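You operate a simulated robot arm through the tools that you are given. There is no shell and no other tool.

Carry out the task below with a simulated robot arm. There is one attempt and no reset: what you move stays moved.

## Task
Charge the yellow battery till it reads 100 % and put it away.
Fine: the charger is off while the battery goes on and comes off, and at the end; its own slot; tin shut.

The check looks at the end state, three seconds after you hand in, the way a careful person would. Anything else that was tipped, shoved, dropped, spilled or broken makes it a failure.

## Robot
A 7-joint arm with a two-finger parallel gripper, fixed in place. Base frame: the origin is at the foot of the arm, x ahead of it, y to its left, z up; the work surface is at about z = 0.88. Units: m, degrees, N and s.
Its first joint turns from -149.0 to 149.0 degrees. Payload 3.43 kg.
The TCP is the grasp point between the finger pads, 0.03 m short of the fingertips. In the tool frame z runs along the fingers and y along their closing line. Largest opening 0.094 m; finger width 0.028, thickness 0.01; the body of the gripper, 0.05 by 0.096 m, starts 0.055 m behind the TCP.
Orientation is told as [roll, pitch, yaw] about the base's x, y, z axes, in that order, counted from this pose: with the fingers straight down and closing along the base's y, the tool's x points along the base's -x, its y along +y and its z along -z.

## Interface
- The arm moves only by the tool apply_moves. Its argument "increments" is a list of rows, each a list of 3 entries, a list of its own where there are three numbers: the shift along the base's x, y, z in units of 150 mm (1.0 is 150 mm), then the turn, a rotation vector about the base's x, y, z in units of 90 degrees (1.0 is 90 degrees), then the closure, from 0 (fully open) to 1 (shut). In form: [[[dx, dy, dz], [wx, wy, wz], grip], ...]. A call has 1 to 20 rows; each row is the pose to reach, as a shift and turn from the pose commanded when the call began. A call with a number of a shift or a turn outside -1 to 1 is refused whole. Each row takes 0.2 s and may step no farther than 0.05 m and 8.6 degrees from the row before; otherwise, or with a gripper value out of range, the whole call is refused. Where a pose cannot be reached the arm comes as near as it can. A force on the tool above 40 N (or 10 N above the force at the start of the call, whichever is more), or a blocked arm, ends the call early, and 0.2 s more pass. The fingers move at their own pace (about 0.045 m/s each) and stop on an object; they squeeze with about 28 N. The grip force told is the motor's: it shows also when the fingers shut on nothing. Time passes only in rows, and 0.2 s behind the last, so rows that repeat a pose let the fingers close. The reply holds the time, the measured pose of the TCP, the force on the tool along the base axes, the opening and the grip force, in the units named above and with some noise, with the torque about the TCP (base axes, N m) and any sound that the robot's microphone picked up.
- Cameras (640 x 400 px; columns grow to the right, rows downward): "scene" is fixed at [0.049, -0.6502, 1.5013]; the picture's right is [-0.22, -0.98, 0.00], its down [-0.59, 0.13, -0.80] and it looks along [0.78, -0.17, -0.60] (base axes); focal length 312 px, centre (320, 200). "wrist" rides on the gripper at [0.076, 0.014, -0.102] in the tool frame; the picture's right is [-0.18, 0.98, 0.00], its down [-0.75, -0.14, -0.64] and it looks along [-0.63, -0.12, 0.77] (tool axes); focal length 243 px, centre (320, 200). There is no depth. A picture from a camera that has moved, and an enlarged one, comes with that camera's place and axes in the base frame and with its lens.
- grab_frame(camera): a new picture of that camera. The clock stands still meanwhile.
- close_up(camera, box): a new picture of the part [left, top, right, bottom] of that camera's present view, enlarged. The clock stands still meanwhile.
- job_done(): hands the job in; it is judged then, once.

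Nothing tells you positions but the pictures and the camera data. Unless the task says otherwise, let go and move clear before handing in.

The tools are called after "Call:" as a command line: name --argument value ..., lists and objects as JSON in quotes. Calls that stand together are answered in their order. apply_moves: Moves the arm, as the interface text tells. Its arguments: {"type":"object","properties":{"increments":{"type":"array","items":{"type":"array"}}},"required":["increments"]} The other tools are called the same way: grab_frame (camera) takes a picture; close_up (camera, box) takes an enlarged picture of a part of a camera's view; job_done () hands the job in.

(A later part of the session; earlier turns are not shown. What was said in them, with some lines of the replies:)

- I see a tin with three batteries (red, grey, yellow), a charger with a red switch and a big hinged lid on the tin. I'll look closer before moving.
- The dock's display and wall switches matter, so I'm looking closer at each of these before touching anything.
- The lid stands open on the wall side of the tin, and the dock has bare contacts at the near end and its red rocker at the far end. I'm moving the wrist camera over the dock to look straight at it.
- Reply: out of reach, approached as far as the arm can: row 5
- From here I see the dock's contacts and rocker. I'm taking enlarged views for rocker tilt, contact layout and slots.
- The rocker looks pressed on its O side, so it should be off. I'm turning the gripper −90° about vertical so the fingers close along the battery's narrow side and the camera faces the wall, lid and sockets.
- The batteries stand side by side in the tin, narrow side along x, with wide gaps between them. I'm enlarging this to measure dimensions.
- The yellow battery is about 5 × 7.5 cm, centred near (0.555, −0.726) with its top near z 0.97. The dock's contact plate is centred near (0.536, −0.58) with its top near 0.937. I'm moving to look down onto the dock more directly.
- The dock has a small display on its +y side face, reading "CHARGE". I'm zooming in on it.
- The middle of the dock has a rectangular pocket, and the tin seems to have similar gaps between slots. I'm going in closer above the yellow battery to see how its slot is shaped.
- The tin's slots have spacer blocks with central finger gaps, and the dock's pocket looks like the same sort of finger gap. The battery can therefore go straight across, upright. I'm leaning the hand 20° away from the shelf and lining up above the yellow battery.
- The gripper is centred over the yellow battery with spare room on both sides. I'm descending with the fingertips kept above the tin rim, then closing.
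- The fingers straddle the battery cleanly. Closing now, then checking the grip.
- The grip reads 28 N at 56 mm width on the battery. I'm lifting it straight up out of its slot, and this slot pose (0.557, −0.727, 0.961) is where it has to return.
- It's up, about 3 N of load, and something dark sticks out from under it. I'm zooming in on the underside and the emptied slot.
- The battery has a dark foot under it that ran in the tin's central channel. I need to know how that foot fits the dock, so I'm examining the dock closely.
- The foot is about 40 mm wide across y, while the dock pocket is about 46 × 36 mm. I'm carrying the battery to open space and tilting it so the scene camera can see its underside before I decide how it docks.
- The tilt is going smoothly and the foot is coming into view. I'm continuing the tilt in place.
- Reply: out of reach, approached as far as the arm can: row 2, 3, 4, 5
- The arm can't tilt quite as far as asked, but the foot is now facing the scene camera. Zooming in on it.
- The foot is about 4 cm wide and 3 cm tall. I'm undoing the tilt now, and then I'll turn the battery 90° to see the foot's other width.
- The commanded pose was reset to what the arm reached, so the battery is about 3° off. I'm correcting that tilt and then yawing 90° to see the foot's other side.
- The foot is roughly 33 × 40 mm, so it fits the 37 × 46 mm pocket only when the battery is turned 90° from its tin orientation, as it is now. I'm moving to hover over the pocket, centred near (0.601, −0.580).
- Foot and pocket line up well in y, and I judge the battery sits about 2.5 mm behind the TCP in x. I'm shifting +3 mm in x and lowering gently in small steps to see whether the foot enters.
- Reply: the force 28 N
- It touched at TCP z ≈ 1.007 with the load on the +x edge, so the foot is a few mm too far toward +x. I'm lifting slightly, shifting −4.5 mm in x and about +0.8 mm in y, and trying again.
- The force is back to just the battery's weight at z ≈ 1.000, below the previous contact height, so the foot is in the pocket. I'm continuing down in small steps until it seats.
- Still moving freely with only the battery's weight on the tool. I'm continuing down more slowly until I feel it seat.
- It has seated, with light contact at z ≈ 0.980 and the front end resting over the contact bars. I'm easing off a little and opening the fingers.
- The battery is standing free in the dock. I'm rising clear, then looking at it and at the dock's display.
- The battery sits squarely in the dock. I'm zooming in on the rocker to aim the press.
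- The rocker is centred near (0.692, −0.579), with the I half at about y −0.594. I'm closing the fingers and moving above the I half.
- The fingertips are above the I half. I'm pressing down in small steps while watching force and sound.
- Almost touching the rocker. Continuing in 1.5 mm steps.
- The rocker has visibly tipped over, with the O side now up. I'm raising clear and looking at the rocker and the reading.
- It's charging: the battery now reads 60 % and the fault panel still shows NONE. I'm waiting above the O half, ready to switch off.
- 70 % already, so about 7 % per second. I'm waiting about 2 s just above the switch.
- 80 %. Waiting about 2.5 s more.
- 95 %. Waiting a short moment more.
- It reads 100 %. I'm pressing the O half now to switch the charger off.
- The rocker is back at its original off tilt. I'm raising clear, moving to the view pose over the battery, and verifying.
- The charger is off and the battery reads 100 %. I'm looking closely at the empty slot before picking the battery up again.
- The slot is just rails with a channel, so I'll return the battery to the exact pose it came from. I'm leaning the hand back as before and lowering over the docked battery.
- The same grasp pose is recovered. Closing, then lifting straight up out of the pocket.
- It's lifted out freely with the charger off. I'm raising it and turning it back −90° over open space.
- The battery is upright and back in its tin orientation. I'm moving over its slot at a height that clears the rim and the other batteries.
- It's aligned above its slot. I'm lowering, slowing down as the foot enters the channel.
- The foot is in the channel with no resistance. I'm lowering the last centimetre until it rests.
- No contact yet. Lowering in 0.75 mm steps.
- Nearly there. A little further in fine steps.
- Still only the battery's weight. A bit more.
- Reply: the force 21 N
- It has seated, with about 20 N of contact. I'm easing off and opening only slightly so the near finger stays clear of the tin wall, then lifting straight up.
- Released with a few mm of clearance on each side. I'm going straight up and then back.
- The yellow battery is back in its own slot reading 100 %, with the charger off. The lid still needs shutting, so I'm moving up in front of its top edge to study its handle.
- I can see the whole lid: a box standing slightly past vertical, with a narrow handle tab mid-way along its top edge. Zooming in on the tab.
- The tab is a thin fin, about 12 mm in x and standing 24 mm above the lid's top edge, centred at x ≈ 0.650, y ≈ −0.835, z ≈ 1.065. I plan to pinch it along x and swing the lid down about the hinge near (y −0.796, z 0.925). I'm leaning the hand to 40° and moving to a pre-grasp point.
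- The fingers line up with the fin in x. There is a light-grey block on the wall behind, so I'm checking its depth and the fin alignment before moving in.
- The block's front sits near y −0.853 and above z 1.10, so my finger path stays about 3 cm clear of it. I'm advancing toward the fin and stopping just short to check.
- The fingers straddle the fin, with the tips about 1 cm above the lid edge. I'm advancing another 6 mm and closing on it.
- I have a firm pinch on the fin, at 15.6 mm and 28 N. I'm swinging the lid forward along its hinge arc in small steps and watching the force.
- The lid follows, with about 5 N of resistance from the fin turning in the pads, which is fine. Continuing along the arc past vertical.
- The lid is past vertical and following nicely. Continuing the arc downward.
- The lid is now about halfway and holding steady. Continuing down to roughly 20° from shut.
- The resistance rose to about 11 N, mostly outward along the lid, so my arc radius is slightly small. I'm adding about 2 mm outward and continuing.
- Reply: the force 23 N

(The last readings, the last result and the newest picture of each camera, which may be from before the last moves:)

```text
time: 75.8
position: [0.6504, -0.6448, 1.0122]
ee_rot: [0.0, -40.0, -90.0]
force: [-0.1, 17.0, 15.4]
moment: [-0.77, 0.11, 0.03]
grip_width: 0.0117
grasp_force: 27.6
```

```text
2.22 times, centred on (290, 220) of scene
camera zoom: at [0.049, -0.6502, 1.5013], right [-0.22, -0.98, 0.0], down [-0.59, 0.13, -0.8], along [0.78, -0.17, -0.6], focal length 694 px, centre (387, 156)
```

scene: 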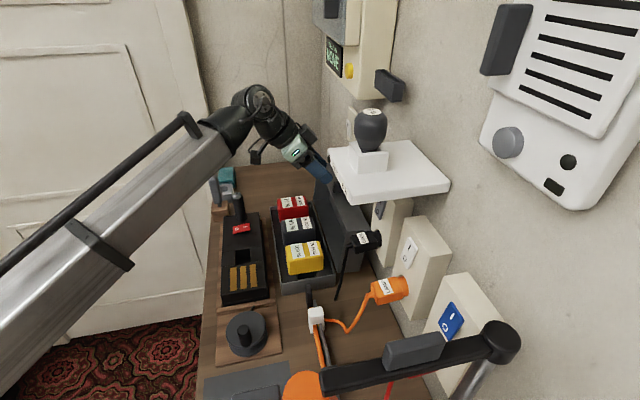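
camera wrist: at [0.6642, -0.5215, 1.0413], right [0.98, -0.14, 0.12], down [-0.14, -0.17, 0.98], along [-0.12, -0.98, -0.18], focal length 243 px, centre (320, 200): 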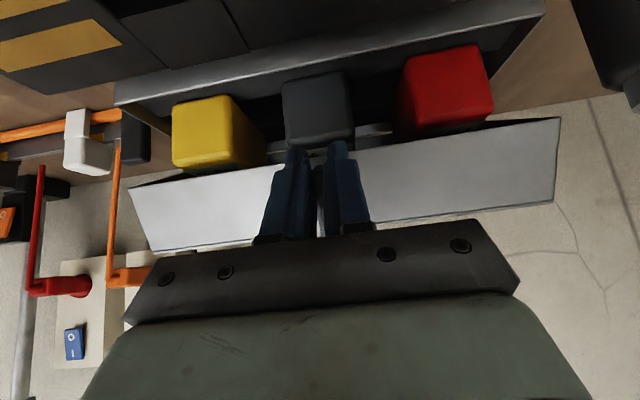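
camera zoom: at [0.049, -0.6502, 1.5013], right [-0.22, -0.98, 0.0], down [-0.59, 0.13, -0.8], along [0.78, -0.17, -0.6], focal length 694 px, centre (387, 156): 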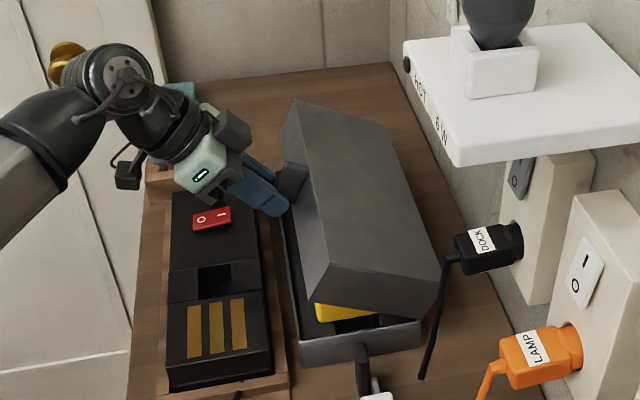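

The outward push is now about 22 N, which I read as the fingertips' corner pressing on the lid's front wall as it turns. The tin hasn't moved. I'm rotating the hand 9° with the lid and easing outward about 2 mm to relieve that.

Call:
apply_moves --increments '[[[0, 0.012, -0.003], [-0.035, 0, 0], 1], [[0, 0.022, -0.008], [-0.07, 0, 0], 1], [[0, 0.033, -0.013], [-0.1, 0, 0], 1], [[0, 0.033, -0.013], [-0.1, 0, 0], 1]]'

Call:
grab_frame --camera "wrist"

Call:
close_up --camera "scene" --box '[220, 150, 340, 290]'

```text
time: 76.8
position: [0.6501, -0.6427, 1.0097]
ee_rot: [0.0, -49.0, -90.0]
force: [-1.6, -4.3, -9.8]
moment: [0.85, -0.02, -0.12]
grip_width: 0.0118
grasp_force: 28.4
```

```text
taken
camera wrist: at [0.6644, -0.5155, 1.0186], right [0.98, -0.12, 0.14], down [-0.14, -0.01, 0.99], along [-0.12, -0.99, -0.03], focal length 243 px, centre (320, 200)
```

wrist: 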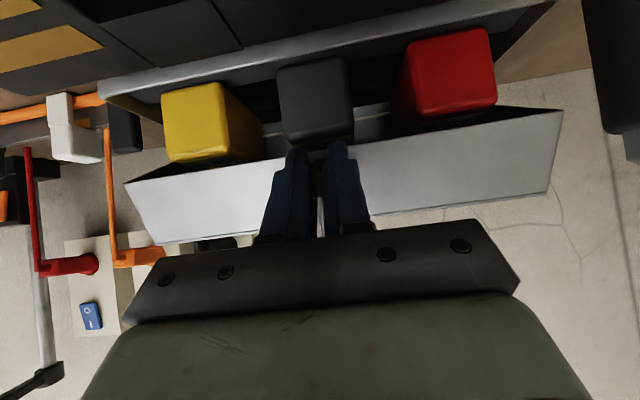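

```text
2.86 times, centred on (280, 220) of scene
camera zoom: at [0.049, -0.6502, 1.5013], right [-0.22, -0.98, 0.0], down [-0.59, 0.13, -0.8], along [0.78, -0.17, -0.6], focal length 892 px, centre (434, 143)
```

zoom: 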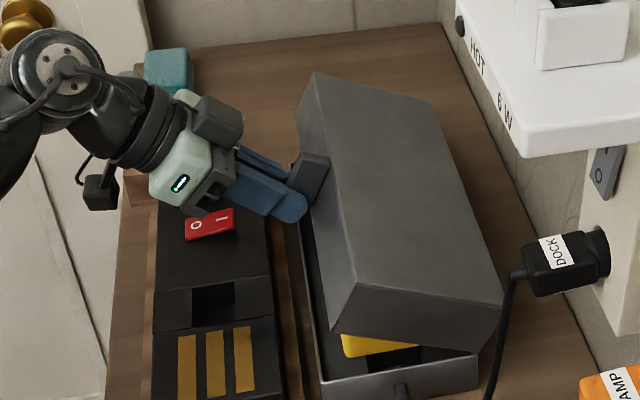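

The outward load is gone. I'm continuing the arc down in small steps.

Call:
apply_moves --increments '[[[0, 0.015, -0.032], [0, 0, 0], 1], [[0, 0.03, -0.065], [0, 0, 0], 1], [[0, 0.043, -0.098], [0, 0, 0], 1], [[0, 0.056, -0.131], [0, 0, 0], 1], [[0, 0.056, -0.131], [0, 0, 0], 1]]'

Call:
grab_frame --camera "wrist"

Call:
close_up --camera "scene" --box '[220, 150, 340, 290]'

```text
time: 78.0
position: [0.65, -0.6328, 0.9906]
ee_rot: [0.1, -48.9, -89.9]
force: [-3.2, 0.1, 5.7]
moment: [-0.97, -0.02, -0.08]
grip_width: 0.0114
grasp_force: 28.0
```

```text
taken
camera wrist: at [0.6644, -0.506, 1.0001], right [0.98, -0.12, 0.14], down [-0.14, -0.01, 0.99], along [-0.12, -0.99, -0.03], focal length 243 px, centre (320, 200)
```

wrist: 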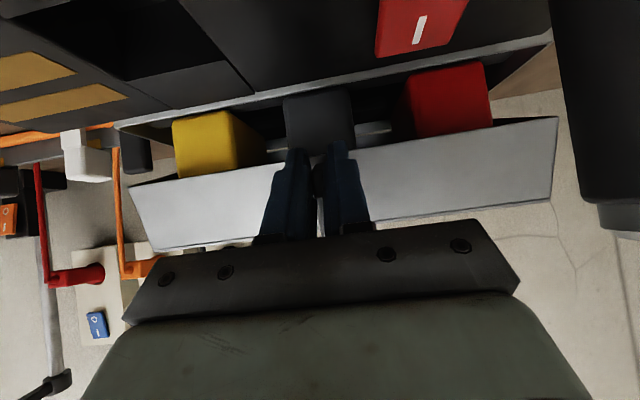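

```text
2.86 times, centred on (280, 220) of scene
camera zoom: at [0.049, -0.6502, 1.5013], right [-0.22, -0.98, 0.0], down [-0.59, 0.13, -0.8], along [0.78, -0.17, -0.6], focal length 892 px, centre (434, 143)
```

zoom: 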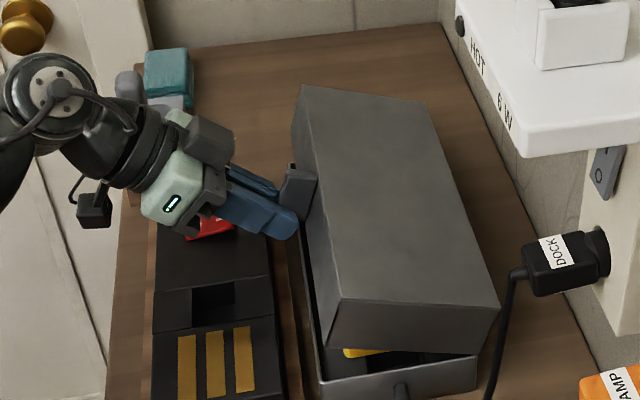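

About 11° left and forces are low. Continuing to nearly shut.

Call:
apply_moves --increments '[[[0, 0.012, -0.034], [0, 0, 0], 1], [[0, 0.023, -0.068], [0, 0, 0], 1], [[0, 0.033, -0.103], [0, 0, 0], 1], [[0, 0.04, -0.13], [0, 0, 0], 1], [[0, 0.04, -0.13], [0, 0, 0], 1]]'

Call:
grab_frame --camera "wrist"

Call:
close_up --camera "scene" --box '[220, 150, 340, 290]'

```text
time: 79.2
position: [0.649, -0.626, 0.9702]
ee_rot: [0.0, -48.9, -89.8]
force: [-0.9, 12.4, 8.1]
moment: [-0.9, 0.11, -0.13]
grip_width: 0.0117
grasp_force: 28.2
```

```text
taken
camera wrist: at [0.6644, -0.4994, 0.9806], right [0.98, -0.12, 0.14], down [-0.14, -0.01, 0.99], along [-0.12, -0.99, -0.03], focal length 243 px, centre (320, 200)
```

wrist: 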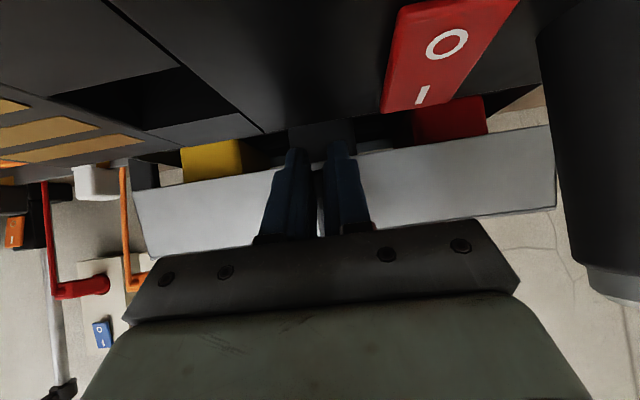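

```text
2.86 times, centred on (280, 220) of scene
camera zoom: at [0.049, -0.6502, 1.5013], right [-0.22, -0.98, 0.0], down [-0.59, 0.13, -0.8], along [0.78, -0.17, -0.6], focal length 892 px, centre (434, 143)
```

zoom: 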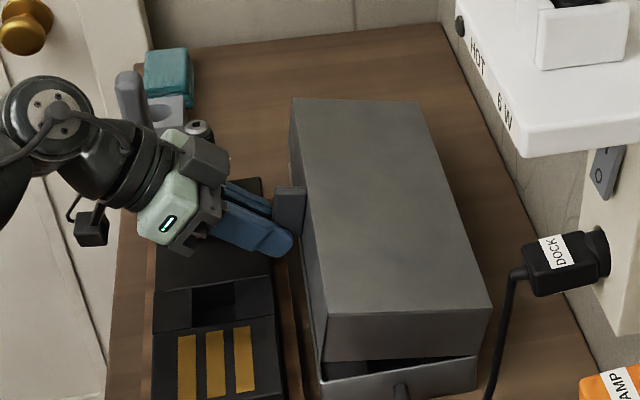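

It's nearly shut, with only a few degrees left. One more small step down, then I'll release so it settles.

Call:
apply_moves --increments '[[[0, 0.01, -0.01], [0, 0, 0], 1], [[0, 0.013, -0.03], [0, 0, 0], 1], [[0, 0.014, -0.045], [0, 0, 0], 1], [[0, 0.014, -0.045], [0, 0, 0], 1]]'

Call:
close_up --camera "scene" --box '[220, 170, 340, 300]'

Call:
grab_frame --camera "wrist"

```text
time: 80.2
position: [0.6496, -0.6244, 0.9642]
ee_rot: [0.1, -49.1, -89.9]
force: [1.9, 14.1, 7.3]
moment: [-0.86, 0.16, -0.07]
grip_width: 0.0117
grasp_force: 27.9
```

```text
3.08 times, centred on (280, 235) of scene
camera zoom: at [0.049, -0.6502, 1.5013], right [-0.22, -0.98, 0.0], down [-0.59, 0.13, -0.8], along [0.78, -0.17, -0.6], focal length 960 px, centre (443, 92)
```

zoom: 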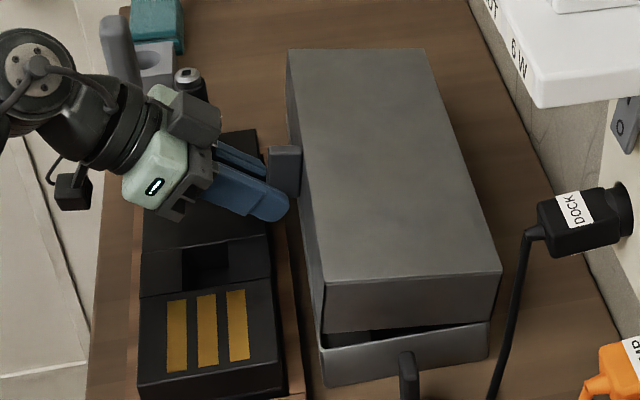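

```text
taken
camera wrist: at [0.6644, -0.4973, 0.9737], right [0.98, -0.12, 0.14], down [-0.14, -0.01, 0.99], along [-0.12, -0.99, -0.03], focal length 243 px, centre (320, 200)
```

wrist: 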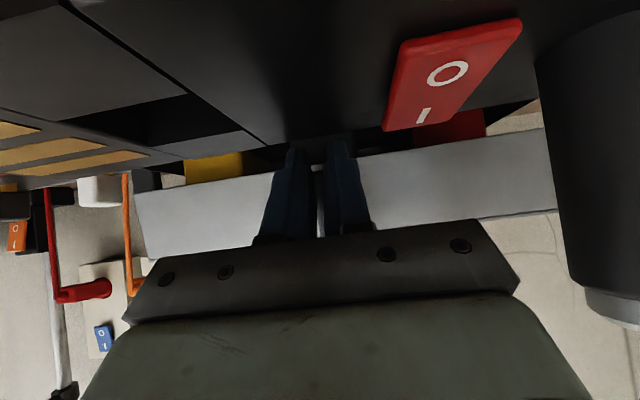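

The gap is about 1 cm at the front. I'm opening the fingers now so the lid settles, and they'll stay clear of the dock edge.

Call:
apply_moves --increments '[[[0, 0, 0], [0, 0, 0], 0.6], [[0, 0, 0], [0, 0, 0], 0.6], [[0, 0, 0], [0, 0, 0], 0.6], [[0, 0, 0], [0, 0, 0], 0.6]]'

Call:
close_up --camera "scene" --box '[220, 170, 340, 300]'

Call:
grab_frame --camera "wrist"

```text
time: 81.2
position: [0.6501, -0.6249, 0.9639]
ee_rot: [-0.1, -49.0, -90.0]
force: [0.4, -0.4, -0.6]
moment: [0.0, -0.02, 0.01]
grip_width: 0.038
grasp_force: 0.1
```

```text
3.08 times, centred on (280, 235) of scene
camera zoom: at [0.049, -0.6502, 1.5013], right [-0.22, -0.98, 0.0], down [-0.59, 0.13, -0.8], along [0.78, -0.17, -0.6], focal length 960 px, centre (443, 92)
```

zoom: 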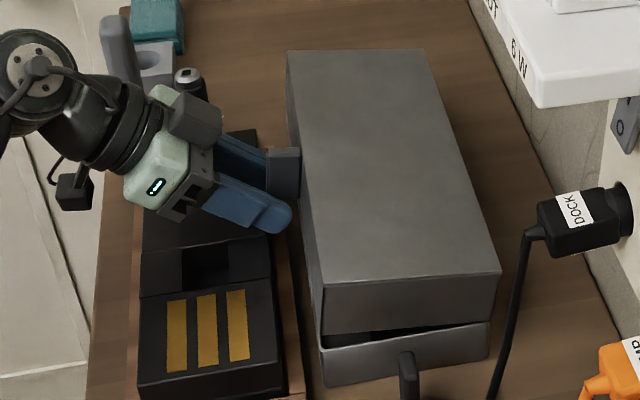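

```text
taken
camera wrist: at [0.6643, -0.4983, 0.9733], right [0.98, -0.12, 0.14], down [-0.14, -0.01, 0.99], along [-0.12, -0.99, -0.03], focal length 243 px, centre (320, 200)
```

wrist: 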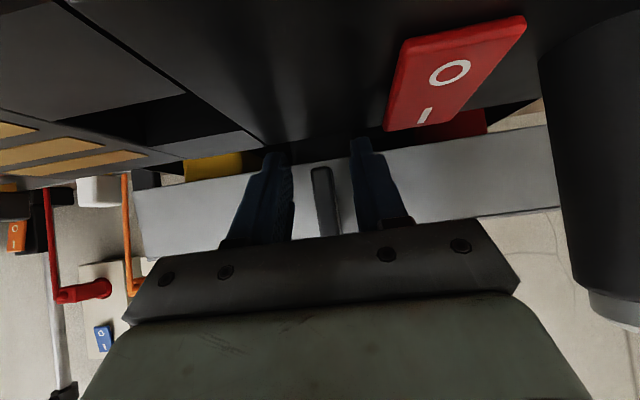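

The hinge has friction and holds the lid slightly open. I'm backing off along the finger direction, then I'll press the lid's front edge down from above.

Call:
apply_moves --increments '[[[0, 0.1, 0.09], [0, 0, 0], 0.6], [[0, 0.25, 0.22], [0, 0, 0], 0.6], [[0, 0.42, 0.4], [0, 0, 0], 0.6], [[0, 0.42, 0.65], [0, 0, 0], 0.6], [[0, 0.35, 0.85], [0.08, 0, 0], 1], [[0, 0.25, 0.95], [0.16, 0, 0], 1], [[0, 0.1, 0.95], [0.24, 0, 0], 1], [[0, -0.05, 0.95], [0.322, 0, 0], 1], [[0, -0.05, 0.95], [0.322, 0, 0], 1]]'

Call:
grab_frame --camera "wrist"

Call:
grab_frame --camera "scene"

```text
time: 83.2
position: [0.65, -0.6332, 1.1064]
ee_rot: [0.0, -19.9, -90.0]
force: [0.0, -0.8, 0.6]
moment: [0.03, 0.02, 0.04]
grip_width: 0.0001
grasp_force: 27.4
```

```text
taken
camera wrist: at [0.6639, -0.5266, 1.1766], right [0.98, -0.17, 0.06], down [-0.14, -0.49, 0.86], along [-0.12, -0.85, -0.51], focal length 243 px, centre (320, 200)
```

wrist: 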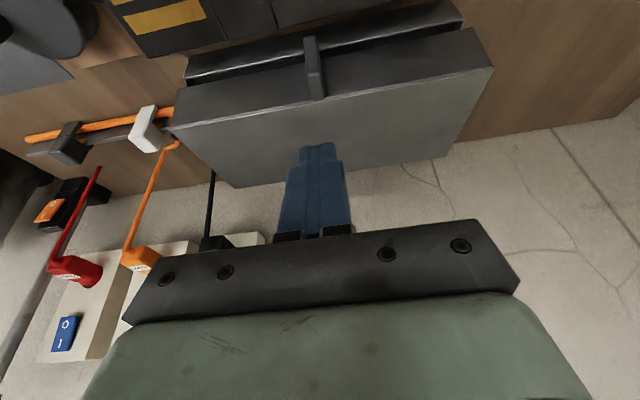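

```text
taken
```

scene: 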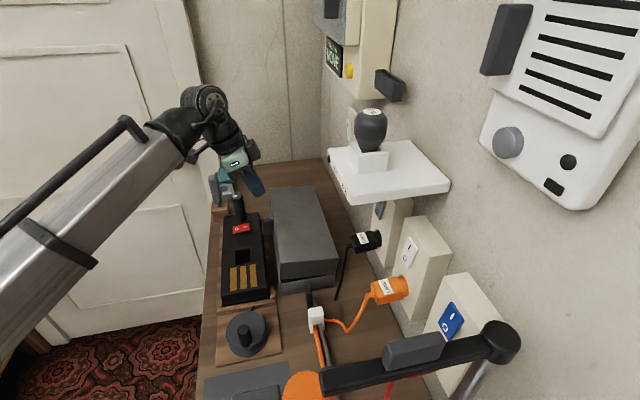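

The lid is down with a slight gap along the front. I'm positioning the closed fingertips above the lid near its front edge.

Call:
apply_moves --increments '[[[0, -0.15, 0], [0, 0, 0], 1], [[0, -0.3, -0.05], [0, 0, 0], 1], [[0, -0.4, -0.2], [0, 0, 0], 1], [[0, -0.4, -0.42], [0, 0, 0], 1], [[0, -0.4, -0.42], [0, 0, 0], 1]]'

Call:
grab_frame --camera "wrist"

Call:
close_up --camera "scene" --box '[220, 150, 350, 300]'

```text
time: 84.4
position: [0.65, -0.6923, 1.0433]
ee_rot: [0.0, -20.0, -90.0]
force: [-0.6, 0.6, -0.3]
moment: [0.04, 0.0, 0.01]
grip_width: 0.0004
grasp_force: 27.5
```

```text
taken
camera wrist: at [0.6646, -0.5856, 1.1129], right [0.98, -0.17, 0.06], down [-0.14, -0.49, 0.86], along [-0.12, -0.86, -0.5], focal length 243 px, centre (320, 200)
```

wrist: 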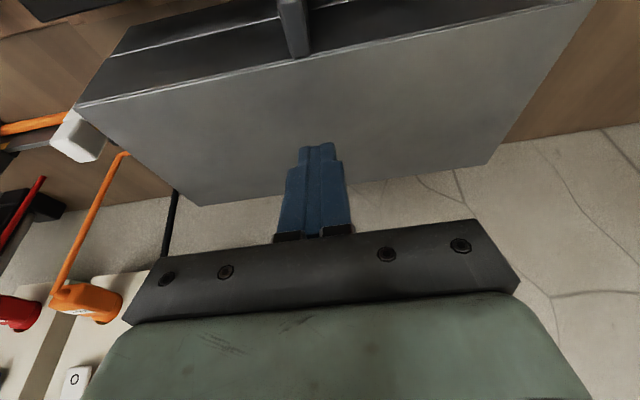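

```text
2.67 times, centred on (285, 225) of scene
camera zoom: at [0.049, -0.6502, 1.5013], right [-0.22, -0.98, 0.0], down [-0.59, 0.13, -0.8], along [0.78, -0.17, -0.6], focal length 832 px, centre (413, 133)
```

zoom: 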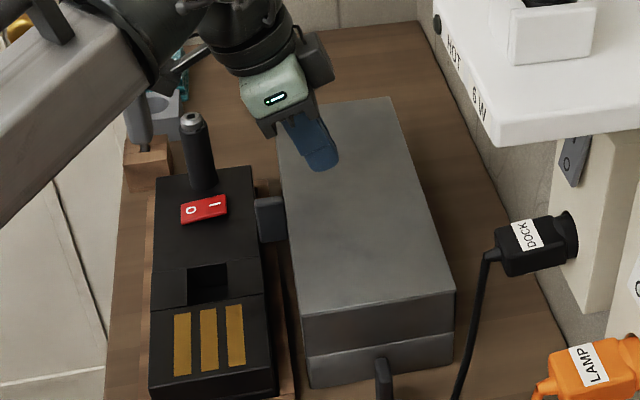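

The lid now looks flush; it seems to have sunk shut slowly on its own. I'm checking the seam closely.

Call:
close_up --camera "scene" --box '[265, 240, 345, 300]'

Call:
close_up --camera "wrist" --box '[70, 0, 420, 140]'

```text
6.67 times, centred on (305, 270) of scene
camera zoom: at [0.049, -0.6502, 1.5013], right [-0.22, -0.98, 0.0], down [-0.59, 0.13, -0.8], along [0.78, -0.17, -0.6], focal length 2081 px, centre (420, -267)
```

zoom: 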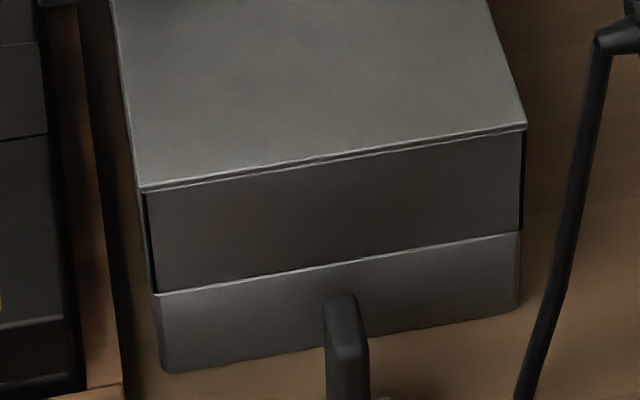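

```text
1.83 times, centred on (245, 70) of wrist
camera zoom: at [0.6646, -0.5856, 1.1129], right [0.98, -0.17, 0.06], down [-0.14, -0.49, 0.86], along [-0.12, -0.86, -0.5], focal length 444 px, centre (457, 438)
```

zoom: 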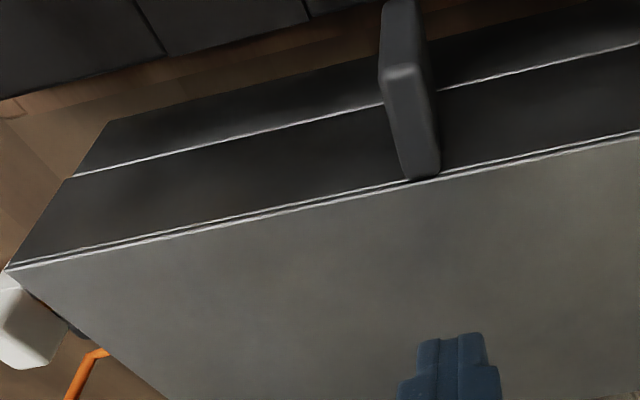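

The seam looks flush all round. I'll give it one gentle confirming press.

Call:
apply_moves --increments '[[[0, 0, -0.06], [0, 0, 0], 1], [[0, 0, -0.12], [0, 0, 0], 1], [[0, 0, -0.16], [0, 0, 0], 1], [[0, 0, -0.18], [0, 0, 0], 1], [[0, 0, -0.19], [0, 0, 0], 1], [[0, 0, -0.2], [0, 0, 0], 1]]'

```text
time: 85.8
position: [0.6493, -0.692, 1.0135]
ee_rot: [0.1, -20.1, -90.0]
force: [2.0, 0.8, 4.8]
moment: [0.04, -0.01, -0.07]
grip_width: 0.0
grasp_force: 28.0
```

Contact at the expected closed height. One tiny further push to confirm it's solid, then I'll retreat.

Call:
apply_moves --increments '[[[0, 0, -0.006], [0, 0, 0], 1], [[0, 0, -0.006], [0, 0, 0], 1]]'

Call:
close_up --camera "scene" --box '[265, 240, 345, 300]'

```text
time: 86.4
position: [0.6499, -0.6915, 1.0137]
ee_rot: [0.1, -20.1, -90.1]
force: [3.0, 0.2, 15.5]
moment: [0.1, -0.11, -0.17]
grip_width: 0.0
grasp_force: 27.2
```

```text
6.67 times, centred on (305, 270) of scene
camera zoom: at [0.049, -0.6502, 1.5013], right [-0.22, -0.98, 0.0], down [-0.59, 0.13, -0.8], along [0.78, -0.17, -0.6], focal length 2081 px, centre (420, -267)
```

zoom: 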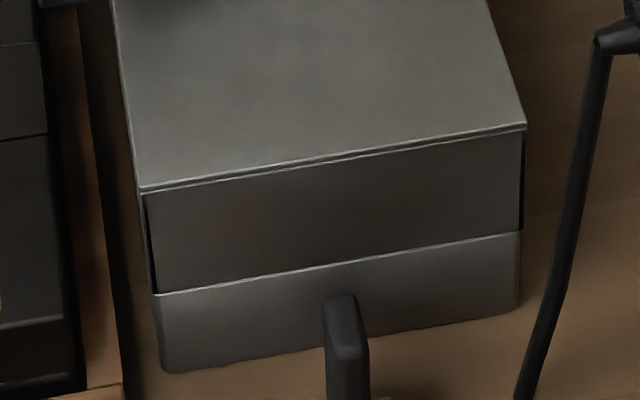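

The lid is rigidly shut: force rose to 15 N with no further movement. I'm lifting away, backing clear over open space, and doing a final check of the whole scene.

Call:
apply_moves --increments '[[[0, 0, 0.1], [0, 0, 0], 1], [[0, 0, 0.3], [0, 0, 0], 1], [[0, 0.1, 0.55], [0, 0, 0], 1], [[-0.1, 0.35, 0.7], [0, 0, 0], 1], [[-0.3, 0.55, 0.75], [0.08, 0, 0], 1], [[-0.45, 0.6, 0.75], [0.16, 0, 0], 1], [[-0.5, 0.6, 0.75], [0.222, 0, 0], 0.6], [[-0.5, 0.6, 0.75], [0.222, 0, 0], 0.2]]'

Call:
grab_frame --camera "scene"

Call:
grab_frame --camera "wrist"

Call:
close_up --camera "scene" --box '[200, 150, 360, 310]'

Call:
close_up --camera "scene" --box '[310, 30, 420, 150]'

```text
time: 88.2
position: [0.5739, -0.6024, 1.1247]
ee_rot: [0.0, 0.1, -90.1]
force: [-0.5, 0.4, 0.5]
moment: [0.0, -0.02, -0.02]
grip_width: 0.0492
grasp_force: 0.1
```

```text
taken
```

scene: 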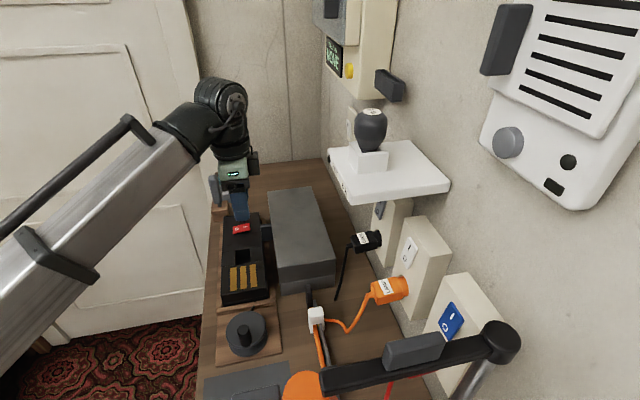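

```text
taken
camera wrist: at [0.5889, -0.5274, 1.2269], right [0.98, -0.18, 0.0], down [-0.14, -0.75, 0.64], along [-0.12, -0.63, -0.77], focal length 243 px, centre (320, 200)
```

wrist: 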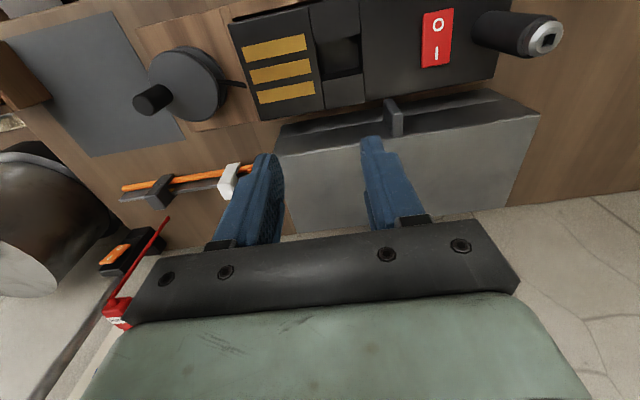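

```text
2.50 times, centred on (280, 230) of scene
camera zoom: at [0.049, -0.6502, 1.5013], right [-0.22, -0.98, 0.0], down [-0.59, 0.13, -0.8], along [0.78, -0.17, -0.6], focal length 780 px, centre (420, 125)
```

zoom: 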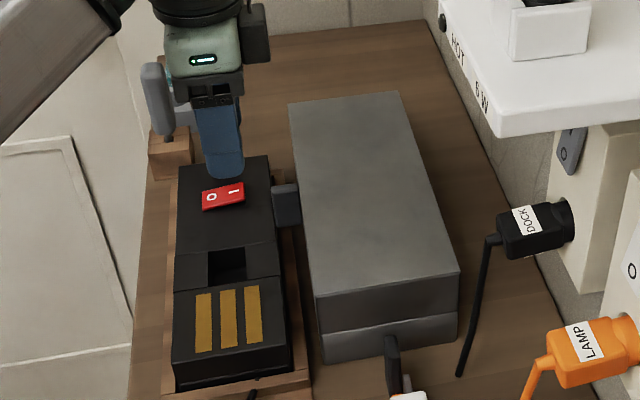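

```text
3.33 times, centred on (365, 90) of scene
camera zoom: at [0.049, -0.6502, 1.5013], right [-0.22, -0.98, 0.0], down [-0.59, 0.13, -0.8], along [0.78, -0.17, -0.6], focal length 1040 px, centre (170, 567)
```

zoom: 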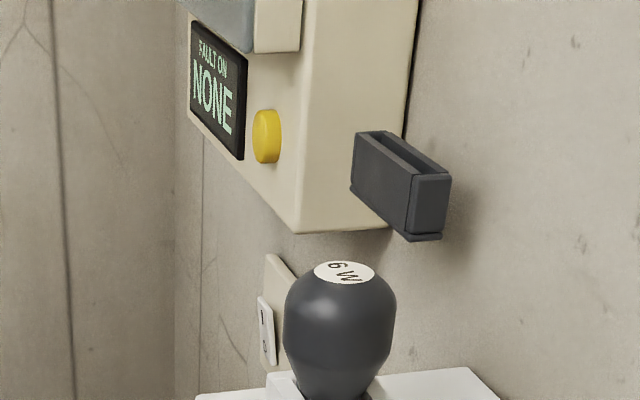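

Everything looks in order. One last close look at the rocker tilt, to be sure it is on O.

Call:
close_up --camera "wrist" --box '[390, 0, 570, 110]'

Call:
close_up --camera "scene" --box '[220, 200, 290, 260]'

```text
3.56 times, centred on (480, 55) of wrist
camera zoom: at [0.5889, -0.5274, 1.2269], right [0.98, -0.18, 0.0], down [-0.14, -0.75, 0.64], along [-0.12, -0.63, -0.77], focal length 863 px, centre (-249, 716)
```

zoom: 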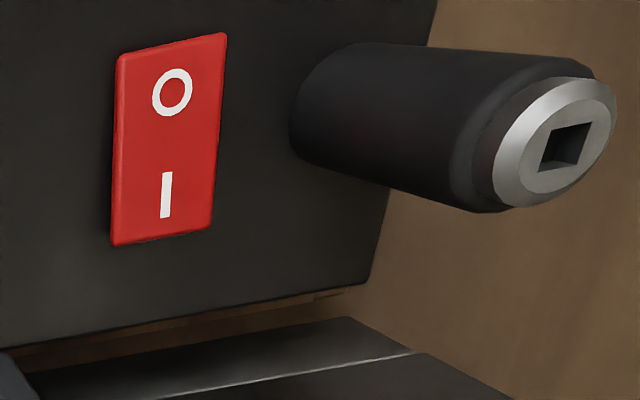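

```text
6.67 times, centred on (255, 230) of scene
camera zoom: at [0.049, -0.6502, 1.5013], right [-0.22, -0.98, 0.0], down [-0.59, 0.13, -0.8], along [0.78, -0.17, -0.6], focal length 2081 px, centre (753, 0)
```

zoom: 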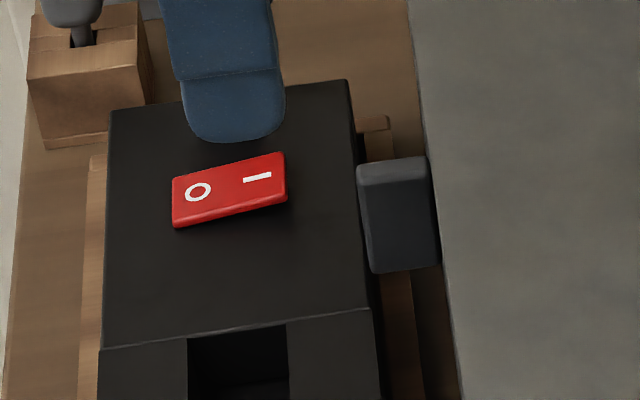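

The rocker is in its off position, tilted as it was at the start with the I end up. The dock is empty, the 100 % battery is back in its slot, the tin is shut and the arm is clear. I'm handing in.

Call:
job_done

```text
The job is handed in.
```

The yellow battery is charged to 100 % and back in its own slot in the tin. I've handed the job in; no verdict came back.

- **Charging:** the battery went from 55 % to 100 % on the dock. The charger was off when the battery went on and again before it came off.
- **Charger:** the switch is back in its off position.
- **Tin:** the lid is shut. A light press on its front edge met solid resistance at the closed height.
- **Everything else:** nothing else looked moved or knocked in the final pictures, and the fault panel still reads NONE. The arm is clear of the table items.

While I was closing the lid, the fingertips pushed on its front wall with about 22 N for a moment. I eased off, and the tin showed no visible shift.
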